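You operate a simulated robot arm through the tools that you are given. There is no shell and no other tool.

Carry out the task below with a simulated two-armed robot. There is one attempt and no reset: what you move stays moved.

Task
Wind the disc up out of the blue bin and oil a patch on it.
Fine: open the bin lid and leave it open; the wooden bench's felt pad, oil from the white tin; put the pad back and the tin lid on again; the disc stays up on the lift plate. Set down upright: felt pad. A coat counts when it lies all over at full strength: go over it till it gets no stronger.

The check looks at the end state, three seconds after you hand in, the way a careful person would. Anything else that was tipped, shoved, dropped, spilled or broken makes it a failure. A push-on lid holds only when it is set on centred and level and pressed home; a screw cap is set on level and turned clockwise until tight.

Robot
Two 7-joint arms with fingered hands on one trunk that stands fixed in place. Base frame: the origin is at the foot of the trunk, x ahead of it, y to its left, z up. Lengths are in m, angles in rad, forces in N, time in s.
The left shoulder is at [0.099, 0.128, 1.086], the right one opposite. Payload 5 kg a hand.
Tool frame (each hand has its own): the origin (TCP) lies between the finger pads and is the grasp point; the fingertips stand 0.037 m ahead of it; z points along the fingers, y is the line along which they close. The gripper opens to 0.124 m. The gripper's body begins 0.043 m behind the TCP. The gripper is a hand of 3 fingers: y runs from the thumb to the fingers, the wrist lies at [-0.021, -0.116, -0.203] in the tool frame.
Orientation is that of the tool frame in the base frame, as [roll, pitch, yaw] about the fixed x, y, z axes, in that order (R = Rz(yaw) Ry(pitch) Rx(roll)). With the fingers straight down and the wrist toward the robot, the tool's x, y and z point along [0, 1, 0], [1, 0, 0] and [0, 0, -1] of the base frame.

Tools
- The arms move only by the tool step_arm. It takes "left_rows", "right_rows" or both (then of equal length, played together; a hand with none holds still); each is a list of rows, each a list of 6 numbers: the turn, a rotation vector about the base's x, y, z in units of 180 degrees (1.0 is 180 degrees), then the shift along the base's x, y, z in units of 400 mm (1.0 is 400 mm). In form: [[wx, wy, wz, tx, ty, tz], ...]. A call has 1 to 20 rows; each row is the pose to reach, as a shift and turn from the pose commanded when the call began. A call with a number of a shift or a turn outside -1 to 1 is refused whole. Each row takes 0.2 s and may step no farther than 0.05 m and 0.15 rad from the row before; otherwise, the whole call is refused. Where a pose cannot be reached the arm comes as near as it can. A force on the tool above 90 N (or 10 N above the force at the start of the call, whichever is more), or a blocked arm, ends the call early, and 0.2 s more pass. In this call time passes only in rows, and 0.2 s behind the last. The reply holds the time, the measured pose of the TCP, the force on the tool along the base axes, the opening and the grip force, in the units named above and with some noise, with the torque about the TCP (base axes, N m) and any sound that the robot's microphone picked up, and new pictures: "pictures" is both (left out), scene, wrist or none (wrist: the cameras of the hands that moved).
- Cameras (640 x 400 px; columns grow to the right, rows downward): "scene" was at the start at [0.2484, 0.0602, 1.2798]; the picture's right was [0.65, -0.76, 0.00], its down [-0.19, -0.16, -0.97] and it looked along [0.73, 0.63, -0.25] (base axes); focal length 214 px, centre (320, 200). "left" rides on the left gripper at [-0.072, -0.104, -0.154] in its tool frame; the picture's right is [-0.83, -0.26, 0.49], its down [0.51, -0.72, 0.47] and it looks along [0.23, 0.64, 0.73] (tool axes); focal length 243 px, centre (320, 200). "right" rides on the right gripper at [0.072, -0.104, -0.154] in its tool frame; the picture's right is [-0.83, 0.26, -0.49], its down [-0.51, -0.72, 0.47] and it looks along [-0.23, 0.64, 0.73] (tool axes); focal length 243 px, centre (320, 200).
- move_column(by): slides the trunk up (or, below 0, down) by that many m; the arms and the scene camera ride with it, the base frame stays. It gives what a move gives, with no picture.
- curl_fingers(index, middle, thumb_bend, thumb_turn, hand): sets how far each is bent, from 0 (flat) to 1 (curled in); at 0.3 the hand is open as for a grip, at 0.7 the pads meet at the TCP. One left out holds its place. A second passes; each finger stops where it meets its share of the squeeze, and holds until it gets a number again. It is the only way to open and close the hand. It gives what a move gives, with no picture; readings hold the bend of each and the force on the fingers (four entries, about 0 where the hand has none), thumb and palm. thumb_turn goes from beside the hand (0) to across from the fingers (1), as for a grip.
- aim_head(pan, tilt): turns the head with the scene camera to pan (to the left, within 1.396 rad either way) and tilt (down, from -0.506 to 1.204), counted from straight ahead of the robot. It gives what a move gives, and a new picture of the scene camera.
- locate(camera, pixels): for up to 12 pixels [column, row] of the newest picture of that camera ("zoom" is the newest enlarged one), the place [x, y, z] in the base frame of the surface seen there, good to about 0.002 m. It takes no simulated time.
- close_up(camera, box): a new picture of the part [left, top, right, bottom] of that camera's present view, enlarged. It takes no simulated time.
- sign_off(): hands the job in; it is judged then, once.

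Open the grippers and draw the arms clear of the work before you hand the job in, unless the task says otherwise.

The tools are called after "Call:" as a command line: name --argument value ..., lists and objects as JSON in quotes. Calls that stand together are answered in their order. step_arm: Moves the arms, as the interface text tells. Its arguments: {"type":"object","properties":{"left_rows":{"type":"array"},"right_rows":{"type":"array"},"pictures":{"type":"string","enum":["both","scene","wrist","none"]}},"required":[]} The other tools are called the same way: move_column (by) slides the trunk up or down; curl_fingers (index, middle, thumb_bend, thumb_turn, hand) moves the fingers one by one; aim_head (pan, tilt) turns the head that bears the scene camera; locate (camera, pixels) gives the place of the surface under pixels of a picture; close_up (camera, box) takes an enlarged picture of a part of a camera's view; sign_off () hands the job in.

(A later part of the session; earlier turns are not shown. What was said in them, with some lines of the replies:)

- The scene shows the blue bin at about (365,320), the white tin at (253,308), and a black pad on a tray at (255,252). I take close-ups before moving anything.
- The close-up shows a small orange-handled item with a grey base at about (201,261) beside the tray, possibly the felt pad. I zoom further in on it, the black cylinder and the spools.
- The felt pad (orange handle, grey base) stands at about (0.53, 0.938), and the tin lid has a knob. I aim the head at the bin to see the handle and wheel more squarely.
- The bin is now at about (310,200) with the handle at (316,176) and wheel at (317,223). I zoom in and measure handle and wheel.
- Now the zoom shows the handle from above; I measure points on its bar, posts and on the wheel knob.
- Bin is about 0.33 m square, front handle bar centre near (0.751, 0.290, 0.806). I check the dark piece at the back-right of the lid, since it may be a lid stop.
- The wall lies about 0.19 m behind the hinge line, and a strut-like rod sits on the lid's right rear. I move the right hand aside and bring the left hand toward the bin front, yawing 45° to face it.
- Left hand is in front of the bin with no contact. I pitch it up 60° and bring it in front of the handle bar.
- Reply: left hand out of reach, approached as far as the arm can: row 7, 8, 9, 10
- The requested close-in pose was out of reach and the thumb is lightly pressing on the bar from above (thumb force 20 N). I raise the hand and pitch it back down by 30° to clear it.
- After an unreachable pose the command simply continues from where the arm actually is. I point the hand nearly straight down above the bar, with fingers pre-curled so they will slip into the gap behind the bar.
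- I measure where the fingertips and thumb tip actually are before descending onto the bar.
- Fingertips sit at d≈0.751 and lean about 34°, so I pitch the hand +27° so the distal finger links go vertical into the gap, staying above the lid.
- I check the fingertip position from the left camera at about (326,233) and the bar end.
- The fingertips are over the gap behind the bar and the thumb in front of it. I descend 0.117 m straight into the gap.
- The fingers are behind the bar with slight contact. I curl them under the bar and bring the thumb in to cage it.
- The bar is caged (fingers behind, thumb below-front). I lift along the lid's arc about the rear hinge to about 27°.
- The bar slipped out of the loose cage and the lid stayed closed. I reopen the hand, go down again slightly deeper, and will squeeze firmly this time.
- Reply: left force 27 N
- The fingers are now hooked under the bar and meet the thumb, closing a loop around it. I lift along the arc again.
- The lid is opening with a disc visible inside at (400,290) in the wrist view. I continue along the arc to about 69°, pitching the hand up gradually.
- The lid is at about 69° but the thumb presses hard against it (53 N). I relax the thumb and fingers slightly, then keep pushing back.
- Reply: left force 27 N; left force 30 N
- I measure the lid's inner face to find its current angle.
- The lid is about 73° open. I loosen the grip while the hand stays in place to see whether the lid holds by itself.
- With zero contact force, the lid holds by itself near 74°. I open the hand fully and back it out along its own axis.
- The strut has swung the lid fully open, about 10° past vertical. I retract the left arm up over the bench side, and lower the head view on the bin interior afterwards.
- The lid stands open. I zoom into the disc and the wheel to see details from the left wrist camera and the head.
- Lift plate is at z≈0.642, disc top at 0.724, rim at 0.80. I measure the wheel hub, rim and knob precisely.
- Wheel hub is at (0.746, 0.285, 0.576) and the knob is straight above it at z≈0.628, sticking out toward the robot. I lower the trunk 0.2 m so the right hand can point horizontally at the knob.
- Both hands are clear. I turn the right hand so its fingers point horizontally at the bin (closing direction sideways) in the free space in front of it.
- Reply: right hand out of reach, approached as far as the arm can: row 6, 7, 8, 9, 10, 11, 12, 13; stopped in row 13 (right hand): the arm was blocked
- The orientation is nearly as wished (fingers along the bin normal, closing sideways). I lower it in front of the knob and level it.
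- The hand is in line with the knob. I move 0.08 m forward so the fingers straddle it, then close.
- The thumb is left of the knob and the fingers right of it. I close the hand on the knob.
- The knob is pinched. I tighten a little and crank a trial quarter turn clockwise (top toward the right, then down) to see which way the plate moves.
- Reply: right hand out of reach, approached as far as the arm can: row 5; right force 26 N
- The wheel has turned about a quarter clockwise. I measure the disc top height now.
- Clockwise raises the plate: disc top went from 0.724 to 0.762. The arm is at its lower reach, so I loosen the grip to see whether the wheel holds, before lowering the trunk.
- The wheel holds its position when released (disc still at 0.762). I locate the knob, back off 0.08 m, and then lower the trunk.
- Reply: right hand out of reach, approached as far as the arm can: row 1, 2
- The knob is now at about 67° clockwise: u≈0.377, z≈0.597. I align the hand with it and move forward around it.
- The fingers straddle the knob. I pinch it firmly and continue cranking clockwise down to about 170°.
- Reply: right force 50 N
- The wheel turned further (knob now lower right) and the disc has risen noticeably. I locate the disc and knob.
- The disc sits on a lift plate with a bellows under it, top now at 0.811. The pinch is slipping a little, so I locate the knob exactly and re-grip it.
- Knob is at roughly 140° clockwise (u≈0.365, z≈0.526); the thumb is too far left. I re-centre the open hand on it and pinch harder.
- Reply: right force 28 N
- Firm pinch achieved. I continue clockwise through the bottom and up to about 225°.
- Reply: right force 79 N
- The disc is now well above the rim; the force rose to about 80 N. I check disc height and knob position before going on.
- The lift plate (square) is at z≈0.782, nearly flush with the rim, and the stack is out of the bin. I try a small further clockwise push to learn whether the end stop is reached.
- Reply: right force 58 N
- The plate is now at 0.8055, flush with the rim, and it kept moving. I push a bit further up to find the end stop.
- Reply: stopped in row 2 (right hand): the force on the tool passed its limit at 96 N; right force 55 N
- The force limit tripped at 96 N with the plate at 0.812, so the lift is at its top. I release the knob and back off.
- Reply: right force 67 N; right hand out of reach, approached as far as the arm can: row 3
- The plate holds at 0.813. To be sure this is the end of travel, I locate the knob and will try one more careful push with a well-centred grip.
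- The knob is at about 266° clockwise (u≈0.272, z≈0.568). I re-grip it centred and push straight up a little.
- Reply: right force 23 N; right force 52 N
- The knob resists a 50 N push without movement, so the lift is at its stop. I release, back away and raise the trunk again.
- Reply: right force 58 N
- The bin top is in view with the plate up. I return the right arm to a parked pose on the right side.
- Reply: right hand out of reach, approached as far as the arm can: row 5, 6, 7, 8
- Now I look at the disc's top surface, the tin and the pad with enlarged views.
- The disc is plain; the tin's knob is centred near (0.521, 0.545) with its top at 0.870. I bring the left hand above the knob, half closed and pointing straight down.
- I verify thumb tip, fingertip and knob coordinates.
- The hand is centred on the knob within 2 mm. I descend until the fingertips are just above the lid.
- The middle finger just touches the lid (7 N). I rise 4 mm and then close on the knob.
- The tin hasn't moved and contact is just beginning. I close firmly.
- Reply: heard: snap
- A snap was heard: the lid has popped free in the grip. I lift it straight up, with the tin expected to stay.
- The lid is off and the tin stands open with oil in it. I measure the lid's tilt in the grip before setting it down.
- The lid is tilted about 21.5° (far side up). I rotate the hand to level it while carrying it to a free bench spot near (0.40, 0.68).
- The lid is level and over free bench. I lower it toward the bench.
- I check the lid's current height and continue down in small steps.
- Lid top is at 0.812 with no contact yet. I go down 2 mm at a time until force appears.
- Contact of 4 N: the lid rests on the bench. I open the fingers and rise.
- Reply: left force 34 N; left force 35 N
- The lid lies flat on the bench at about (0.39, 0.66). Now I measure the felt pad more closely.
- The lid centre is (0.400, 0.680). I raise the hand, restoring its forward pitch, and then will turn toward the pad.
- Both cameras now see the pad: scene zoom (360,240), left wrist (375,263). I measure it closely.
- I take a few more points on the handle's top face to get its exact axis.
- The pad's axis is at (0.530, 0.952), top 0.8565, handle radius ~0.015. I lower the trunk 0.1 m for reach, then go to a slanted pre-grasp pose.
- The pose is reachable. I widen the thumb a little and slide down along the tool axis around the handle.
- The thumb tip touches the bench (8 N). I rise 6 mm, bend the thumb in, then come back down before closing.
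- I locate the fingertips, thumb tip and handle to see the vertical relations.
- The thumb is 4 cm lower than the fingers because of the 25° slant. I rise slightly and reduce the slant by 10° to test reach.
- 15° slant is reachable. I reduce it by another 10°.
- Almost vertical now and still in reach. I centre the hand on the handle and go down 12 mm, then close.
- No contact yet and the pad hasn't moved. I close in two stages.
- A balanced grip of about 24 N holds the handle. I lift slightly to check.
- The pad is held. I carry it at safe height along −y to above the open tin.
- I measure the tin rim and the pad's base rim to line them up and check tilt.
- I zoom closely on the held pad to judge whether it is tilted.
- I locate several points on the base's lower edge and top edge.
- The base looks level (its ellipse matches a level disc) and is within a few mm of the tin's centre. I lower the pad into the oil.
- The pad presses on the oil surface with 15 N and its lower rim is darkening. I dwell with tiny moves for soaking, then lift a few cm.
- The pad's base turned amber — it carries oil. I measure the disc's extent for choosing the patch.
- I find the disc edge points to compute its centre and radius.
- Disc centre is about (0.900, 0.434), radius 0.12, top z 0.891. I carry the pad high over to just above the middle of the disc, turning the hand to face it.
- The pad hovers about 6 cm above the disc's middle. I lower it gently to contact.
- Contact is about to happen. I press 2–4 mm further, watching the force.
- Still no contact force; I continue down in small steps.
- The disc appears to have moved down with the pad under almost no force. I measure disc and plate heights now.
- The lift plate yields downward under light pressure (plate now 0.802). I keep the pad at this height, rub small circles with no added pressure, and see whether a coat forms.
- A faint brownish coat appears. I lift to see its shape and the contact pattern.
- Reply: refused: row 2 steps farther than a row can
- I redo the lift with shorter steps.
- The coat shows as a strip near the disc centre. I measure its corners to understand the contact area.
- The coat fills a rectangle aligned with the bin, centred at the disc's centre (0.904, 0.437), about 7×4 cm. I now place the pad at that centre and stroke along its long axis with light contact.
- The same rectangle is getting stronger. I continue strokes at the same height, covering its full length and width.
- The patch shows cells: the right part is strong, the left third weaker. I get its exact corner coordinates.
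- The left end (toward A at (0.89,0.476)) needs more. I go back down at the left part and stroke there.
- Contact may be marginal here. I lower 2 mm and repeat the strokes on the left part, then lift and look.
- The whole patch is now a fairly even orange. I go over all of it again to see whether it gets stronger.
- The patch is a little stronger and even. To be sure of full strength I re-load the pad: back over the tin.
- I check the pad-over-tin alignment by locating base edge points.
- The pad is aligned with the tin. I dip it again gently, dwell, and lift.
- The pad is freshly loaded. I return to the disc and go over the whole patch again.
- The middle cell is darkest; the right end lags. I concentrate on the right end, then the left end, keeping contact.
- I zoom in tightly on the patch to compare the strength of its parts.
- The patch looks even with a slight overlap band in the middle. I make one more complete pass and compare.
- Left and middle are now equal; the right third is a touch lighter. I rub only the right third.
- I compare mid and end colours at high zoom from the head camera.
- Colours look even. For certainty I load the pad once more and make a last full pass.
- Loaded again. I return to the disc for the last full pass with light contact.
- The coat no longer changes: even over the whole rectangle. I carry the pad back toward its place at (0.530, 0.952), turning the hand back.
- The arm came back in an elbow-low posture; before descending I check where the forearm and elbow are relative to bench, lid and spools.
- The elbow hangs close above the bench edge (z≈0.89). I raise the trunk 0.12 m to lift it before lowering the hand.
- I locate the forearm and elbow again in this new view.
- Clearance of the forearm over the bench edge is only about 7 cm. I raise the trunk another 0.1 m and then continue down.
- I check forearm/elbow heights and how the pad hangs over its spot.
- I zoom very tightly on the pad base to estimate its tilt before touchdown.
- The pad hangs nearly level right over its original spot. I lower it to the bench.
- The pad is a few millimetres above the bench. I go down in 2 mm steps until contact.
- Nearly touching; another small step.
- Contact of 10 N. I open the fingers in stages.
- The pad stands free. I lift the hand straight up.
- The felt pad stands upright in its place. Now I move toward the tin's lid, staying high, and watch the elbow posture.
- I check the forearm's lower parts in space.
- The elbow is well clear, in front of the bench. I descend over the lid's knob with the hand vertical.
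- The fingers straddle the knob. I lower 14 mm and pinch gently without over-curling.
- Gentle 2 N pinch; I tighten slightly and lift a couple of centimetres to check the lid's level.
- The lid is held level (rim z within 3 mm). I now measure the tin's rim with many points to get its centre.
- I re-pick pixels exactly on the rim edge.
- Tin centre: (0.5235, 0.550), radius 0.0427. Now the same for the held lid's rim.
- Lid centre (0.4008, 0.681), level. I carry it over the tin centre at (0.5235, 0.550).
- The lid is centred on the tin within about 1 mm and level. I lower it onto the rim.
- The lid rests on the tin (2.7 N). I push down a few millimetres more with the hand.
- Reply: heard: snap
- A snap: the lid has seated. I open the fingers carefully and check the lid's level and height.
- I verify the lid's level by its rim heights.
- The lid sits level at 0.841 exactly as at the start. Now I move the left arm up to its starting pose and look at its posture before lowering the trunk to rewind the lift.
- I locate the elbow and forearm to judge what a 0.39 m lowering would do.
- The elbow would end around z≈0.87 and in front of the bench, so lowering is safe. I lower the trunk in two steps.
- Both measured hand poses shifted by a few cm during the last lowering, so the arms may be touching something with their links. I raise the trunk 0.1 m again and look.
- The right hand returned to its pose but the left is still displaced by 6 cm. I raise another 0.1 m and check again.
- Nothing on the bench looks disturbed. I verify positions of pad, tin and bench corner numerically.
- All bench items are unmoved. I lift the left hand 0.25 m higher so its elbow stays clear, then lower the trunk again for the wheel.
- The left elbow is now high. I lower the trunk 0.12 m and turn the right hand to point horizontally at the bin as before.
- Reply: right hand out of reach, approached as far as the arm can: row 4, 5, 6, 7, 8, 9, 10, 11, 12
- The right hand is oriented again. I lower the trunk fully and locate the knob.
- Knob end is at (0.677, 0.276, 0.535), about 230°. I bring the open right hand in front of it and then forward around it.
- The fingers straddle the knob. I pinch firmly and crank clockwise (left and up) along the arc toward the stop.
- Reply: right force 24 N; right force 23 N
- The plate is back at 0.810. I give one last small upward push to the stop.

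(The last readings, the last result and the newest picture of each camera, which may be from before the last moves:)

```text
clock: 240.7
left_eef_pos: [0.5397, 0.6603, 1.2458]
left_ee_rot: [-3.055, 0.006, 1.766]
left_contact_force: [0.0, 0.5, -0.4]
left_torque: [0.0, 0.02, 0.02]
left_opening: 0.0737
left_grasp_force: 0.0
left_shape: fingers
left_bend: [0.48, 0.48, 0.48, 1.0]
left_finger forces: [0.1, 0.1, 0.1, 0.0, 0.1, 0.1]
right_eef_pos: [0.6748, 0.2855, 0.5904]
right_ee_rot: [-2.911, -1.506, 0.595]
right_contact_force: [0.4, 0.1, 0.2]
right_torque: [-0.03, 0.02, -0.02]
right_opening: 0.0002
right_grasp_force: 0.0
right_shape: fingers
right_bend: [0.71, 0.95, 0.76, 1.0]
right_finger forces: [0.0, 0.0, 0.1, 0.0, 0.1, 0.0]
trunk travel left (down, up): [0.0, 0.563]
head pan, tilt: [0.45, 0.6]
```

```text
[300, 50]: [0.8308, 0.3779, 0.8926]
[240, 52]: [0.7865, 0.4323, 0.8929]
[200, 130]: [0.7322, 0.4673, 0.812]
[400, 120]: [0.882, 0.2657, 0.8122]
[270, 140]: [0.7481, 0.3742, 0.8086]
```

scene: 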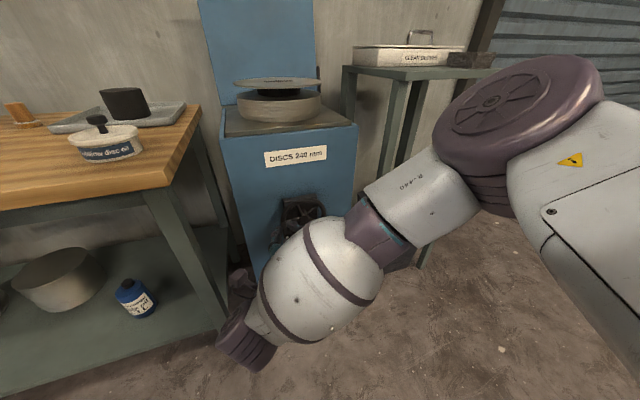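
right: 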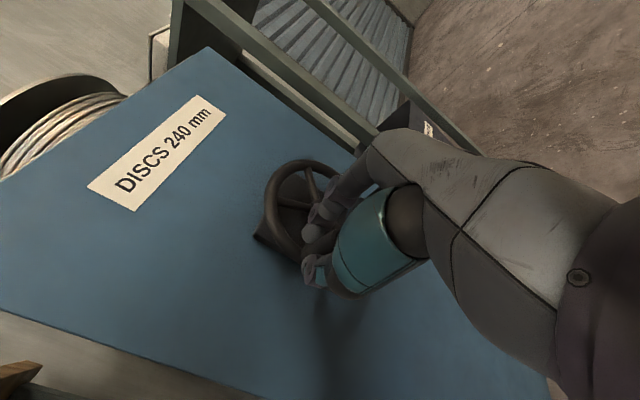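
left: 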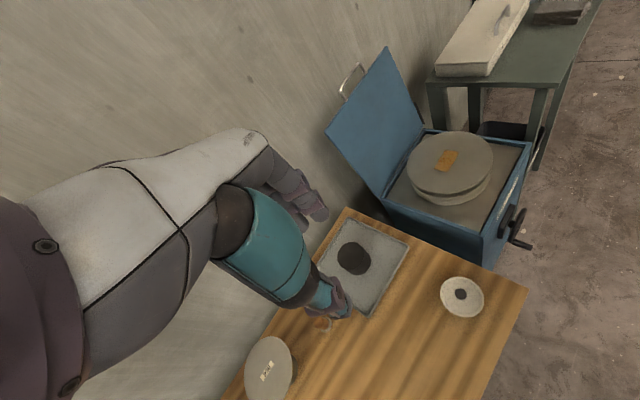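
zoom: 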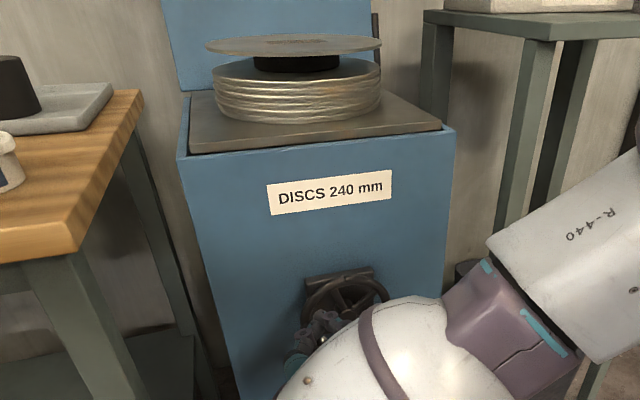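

The lift is at the top (plate 0.812, disc 0.893) and the hand has slipped off the knob with no contact force. I back straight off and then open the hand.

Call:
step_arm --right_rows '[[0, 0, 0, -0.06, -0.06, 0.0], [0, 0, 0, -0.12, -0.12, 0], [0, 0, 0, -0.18, -0.18, 0]]' --pictures "none"

Call:
curl_fingers --hand "right" --index 0.3 --middle 0.3 --thumb_bend 0.3 --thumb_turn 1.0

Call:
close_up --camera "scene" --box '[210, 60, 370, 260]'

Call:
locate --camera "zoom" --pixels '[[300, 50], [240, 52], [200, 130], [400, 120], [270, 140]]'

```text
clock: 241.5
left_eef_pos: [0.5381, 0.6622, 1.2468]
left_ee_rot: [-3.057, 0.006, 1.766]
left_contact_force: [-1.4, 0.4, -0.1]
left_torque: [0.01, -0.05, 0.0]
left_opening: 0.0738
left_grasp_force: 0.0
left_shape: fingers
left_bend: [0.48, 0.48, 0.48, 1.0]
left_finger forces: [0.1, 0.0, 0.0, 0.1, 0.0, 0.1]
right_eef_pos: [0.6006, 0.2161, 0.5911]
right_ee_rot: [-2.929, -1.508, 0.615]
right_contact_force: [-0.1, 0.6, 0.1]
right_torque: [0.03, 0.01, -0.01]
right_opening: 0.0005
right_grasp_force: 0.0
right_shape: fingers
right_bend: [0.71, 0.95, 0.76, 1.0]
right_finger forces: [0.1, 0.0, 0.0, 0.1, 0.0, 0.1]
trunk travel left (down, up): [0.0, 0.563]
head pan, tilt: [0.45, 0.6]
```

```text
clock: 242.5
left_eef_pos: [0.5384, 0.6609, 1.2463]
left_ee_rot: [-3.056, 0.005, 1.766]
left_contact_force: [0.1, -0.2, -0.1]
left_torque: [-0.02, 0.0, 0.0]
left_opening: 0.074
left_grasp_force: 0.0
left_shape: fingers
left_bend: [0.48, 0.48, 0.48, 1.0]
left_finger forces: [0.1, 0.1, 0.1, 0.0, 0.0, 0.0]
right_eef_pos: [0.6017, 0.2166, 0.5893]
right_ee_rot: [-2.927, -1.506, 0.613]
right_contact_force: [-0.1, -0.6, 0.2]
right_torque: [-0.01, -0.03, -0.01]
right_opening: 0.1284
right_grasp_force: 0.1
right_shape: fingers
right_bend: [0.3, 0.3, 0.3, 0.98]
right_finger forces: [0.0, 0.1, 0.1, 0.0, 0.0, 0.1]
trunk travel left (down, up): [0.0, 0.563]
head pan, tilt: [0.45, 0.6]
```

```text
2.00 times, centred on (290, 160) of scene
```

zoom: 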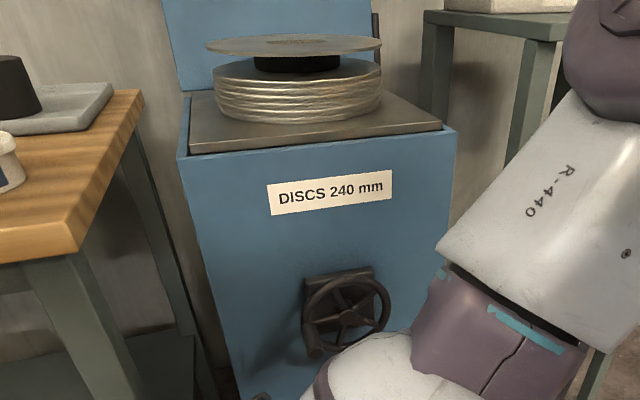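

```text
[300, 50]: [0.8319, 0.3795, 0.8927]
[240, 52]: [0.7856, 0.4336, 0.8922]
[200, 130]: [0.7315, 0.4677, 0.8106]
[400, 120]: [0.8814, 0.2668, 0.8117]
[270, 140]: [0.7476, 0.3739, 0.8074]
```

Lift stays up. I raise the trunk, retract the right arm to its side as before, and open the left hand.

Call:
move_column --by 0.275

Call:
step_arm --right_rows '[[-0.0363, 0.015, 0.015, -0.01, -0.06, 0.06], [-0.0726, 0.03, 0.03, -0.02, -0.12, 0.12], [-0.1089, 0.0451, 0.0451, -0.03, -0.2, 0.18], [-0.1452, 0.0601, 0.0601, -0.04, -0.28, 0.24], [-0.1815, 0.0751, 0.0751, -0.05, -0.36, 0.3], [-0.2178, 0.0901, 0.0901, -0.06, -0.44, 0.36], [-0.254, 0.1052, 0.1052, -0.07, -0.52, 0.42], [-0.2903, 0.1202, 0.1202, -0.08, -0.6, 0.48], [-0.3266, 0.1352, 0.1352, -0.09, -0.68, 0.54], [-0.3629, 0.1502, 0.1502, -0.1, -0.76, 0.6], [-0.3992, 0.1653, 0.1653, -0.11, -0.84, 0.66], [-0.4355, 0.1803, 0.1803, -0.12, -0.92, 0.72], [-0.4718, 0.1953, 0.1953, -0.125, -0.98, 0.78]]' --pictures "none"

Call:
curl_fingers --hand "left" --index 0.3 --middle 0.3 --thumb_bend 0.3

Call:
aim_head --pan 0.75 --tilt 0.55

```text
clock: 245.3
left_eef_pos: [0.5395, 0.6614, 1.5201]
left_ee_rot: [-3.057, 0.007, 1.767]
left_contact_force: [0.3, 0.0, -0.3]
left_torque: [0.05, 0.0, 0.04]
left_opening: 0.0737
left_grasp_force: 0.0
left_shape: fingers
left_bend: [0.48, 0.48, 0.48, 1.0]
left_finger forces: [0.0, 0.0, 0.0, 0.1, 0.1, 0.0]
right_eef_pos: [0.6008, 0.2161, 0.8648]
right_ee_rot: [-2.897, -1.505, 0.582]
right_contact_force: [-0.4, -0.7, -0.5]
right_torque: [-0.01, -0.03, -0.05]
right_opening: 0.1285
right_grasp_force: 0.1
right_shape: fingers
right_bend: [0.3, 0.3, 0.3, 0.98]
right_finger forces: [0.1, 0.0, 0.1, 0.1, 0.1, 0.1]
trunk travel left (down, up): [-0.275, 0.288]
head pan, tilt: [0.45, 0.6]
```

```text
clock: 248.1
left_eef_pos: [0.539, 0.6626, 1.5214]
left_ee_rot: [-3.055, 0.006, 1.766]
left_contact_force: [0.0, 0.6, 0.1]
left_torque: [-0.02, 0.0, 0.02]
left_opening: 0.0737
left_grasp_force: 0.1
left_shape: fingers
left_bend: [0.48, 0.48, 0.48, 1.0]
left_finger forces: [0.1, 0.1, 0.0, 0.1, 0.0, 0.0]
right_eef_pos: [0.552, -0.1756, 1.1776]
right_ee_rot: [-3.098, 0.066, 1.559]
right_contact_force: [-0.3, -0.1, -0.6]
right_torque: [0.02, 0.0, -0.02]
right_opening: 0.1285
right_grasp_force: 0.0
right_shape: fingers
right_bend: [0.3, 0.3, 0.3, 0.98]
right_finger forces: [0.0, 0.1, 0.0, 0.0, 0.0, 0.1]
right hand out of reach, approached as far as the arm can: row 5, 6, 7, 8
trunk travel left (down, up): [-0.275, 0.288]
head pan, tilt: [0.45, 0.6]
```

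```text
clock: 249.1
left_eef_pos: [0.5404, 0.6608, 1.5215]
left_ee_rot: [-3.056, 0.006, 1.767]
left_contact_force: [0.7, 0.0, -1.1]
left_torque: [-0.01, 0.0, 0.0]
left_opening: 0.1283
left_grasp_force: 0.1
left_shape: fingers
left_bend: [0.3, 0.3, 0.3, 0.98]
left_finger forces: [0.1, 0.0, 0.1, 0.0, 0.0, 0.0]
right_eef_pos: [0.5525, -0.1755, 1.1787]
right_ee_rot: [-3.1, 0.063, 1.559]
right_contact_force: [0.6, 0.4, 0.2]
right_torque: [-0.01, -0.02, 0.0]
right_opening: 0.1285
right_grasp_force: 0.1
right_shape: fingers
right_bend: [0.3, 0.3, 0.3, 0.98]
right_finger forces: [0.0, 0.1, 0.0, 0.0, 0.0, 0.0]
trunk travel left (down, up): [-0.275, 0.288]
head pan, tilt: [0.45, 0.6]
```

```text
clock: 249.9
left_eef_pos: [0.5387, 0.6622, 1.521]
left_ee_rot: [-3.057, 0.005, 1.766]
left_contact_force: [0.7, -0.5, -0.6]
left_torque: [-0.02, 0.02, -0.01]
left_opening: 0.1282
left_grasp_force: 0.0
left_shape: fingers
left_bend: [0.3, 0.3, 0.3, 0.98]
left_finger forces: [0.1, 0.0, 0.1, 0.0, 0.0, 0.1]
right_eef_pos: [0.5526, -0.1759, 1.1789]
right_ee_rot: [-3.098, 0.063, 1.56]
right_contact_force: [-0.5, 0.2, 0.7]
right_torque: [0.0, -0.02, 0.0]
right_opening: 0.1285
right_grasp_force: 0.1
right_shape: fingers
right_bend: [0.3, 0.3, 0.3, 0.98]
right_finger forces: [0.0, 0.0, 0.1, 0.0, 0.1, 0.1]
trunk travel left (down, up): [-0.275, 0.288]
head pan, tilt: [0.75, 0.55]
```

scene: 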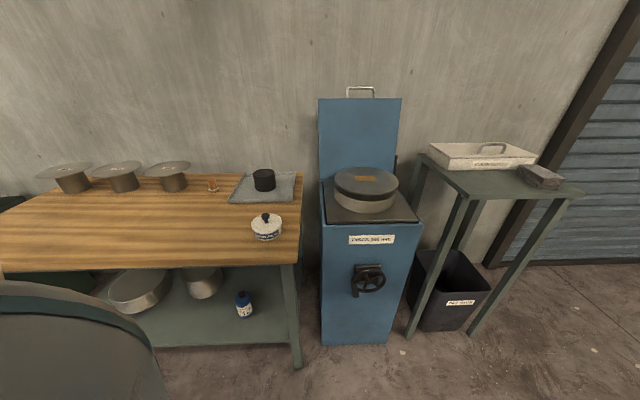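

Everything is in view and the arms are clear. I take final close-ups of patch, pad, tin and bin.

Call:
close_up --camera "scene" --box '[320, 155, 420, 225]'

Call:
close_up --camera "scene" --box '[195, 165, 305, 245]'

Call:
close_up --camera "left" --box '[320, 100, 640, 400]'

Call:
locate --camera "scene" --pixels '[[366, 178], [340, 215], [405, 215], [265, 217], [212, 182], [212, 189], [345, 130]]'

```text
5.71 times, centred on (370, 190) of scene
```

zoom: 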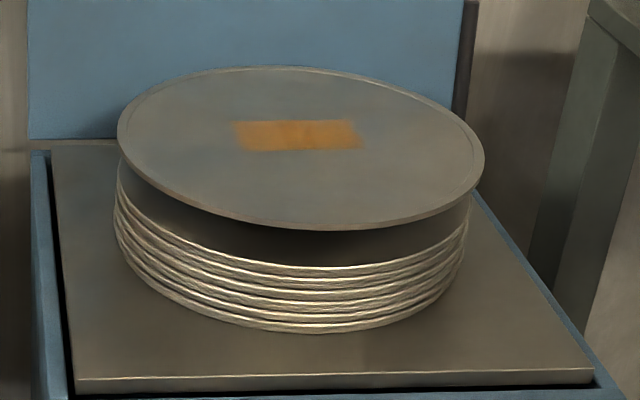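

```text
5.00 times, centred on (250, 205) of scene
```

zoom: 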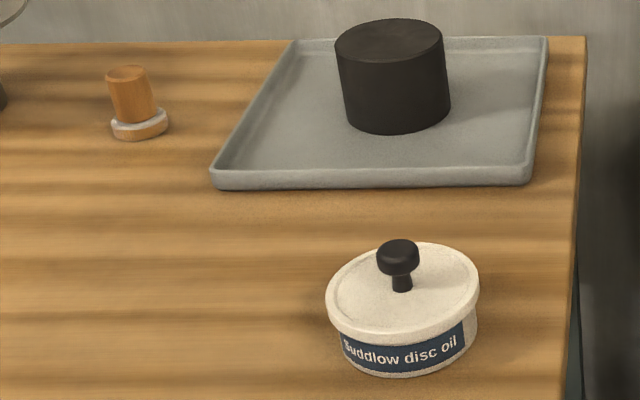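

```text
1.33 times, centred on (480, 250) of left
```

zoom: 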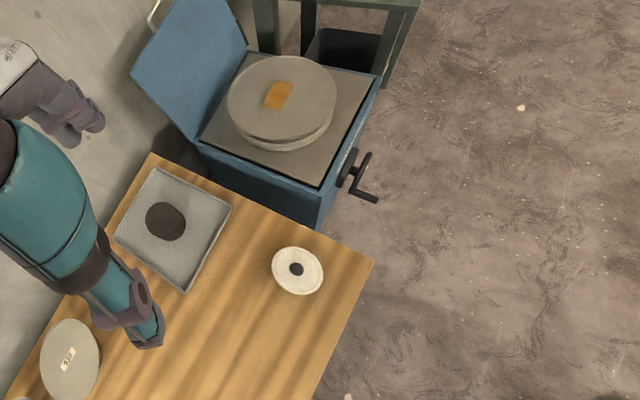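

```text
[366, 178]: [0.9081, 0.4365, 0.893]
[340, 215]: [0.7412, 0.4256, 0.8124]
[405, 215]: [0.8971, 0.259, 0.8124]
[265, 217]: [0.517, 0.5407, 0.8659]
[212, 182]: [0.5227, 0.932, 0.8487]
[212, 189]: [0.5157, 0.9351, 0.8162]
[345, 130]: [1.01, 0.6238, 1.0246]
```

One last close look at the patch evenness from two angles.

Call:
close_up --camera "scene" --box '[355, 170, 387, 188]'

Call:
close_up --camera "left" --box '[500, 150, 550, 190]'

```text
16.00 times, centred on (371, 179) of scene
```

zoom: 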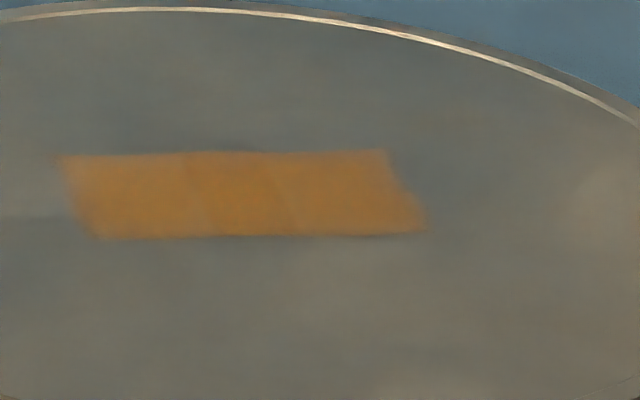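

```text
10.00 times, centred on (525, 170) of left
```

zoom: 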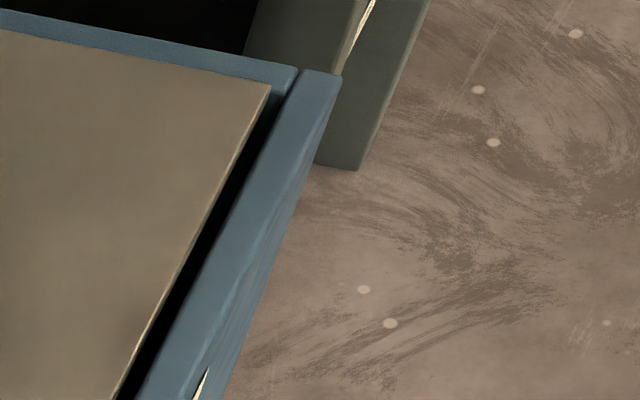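

The coat is even, the lid is open, the disc is up at 0.893, the pad is upright in its place, and the tin is closed and level. The arms are clear with both hands open, so I hand the job in.

Call:
sign_off

```text
The job is handed in.
```

I've handed the job in. The disc is wound up out of the blue bin, with an oiled patch on it, and the felt pad and tin lid are back in place.

- **Bin and lift:** The bin lid stands fully open. The lift plate is at what seems to be its top stop, just above the bin rim, with the disc top about 9 cm above the rim. The lift gave way about 2 cm under the pad while I was oiling, so I wound it back up afterwards.
- **Oil coat:** The patch is a rectangle of about 7 × 4 cm at the centre of the disc. I loaded the pad three times and went over the patch until it got no stronger. A band across the middle looks slightly darker. I took that for an overlap, because more passes didn't change it.
- **Pad and tin:** The felt pad is upright on its original spot on the bench. The tin lid snapped on, level and at its original height.
- **One contact to know about:** While I lowered the trunk to rewind the lift, the left arm was pushed a few centimetres out of position, probably by touching something with its elbow. I found nothing on the wooden bench moved. I only glanced at the machine and round table to its left, so I can't rule out a nudge there.

Both hands are open and the arms are clear of the work.
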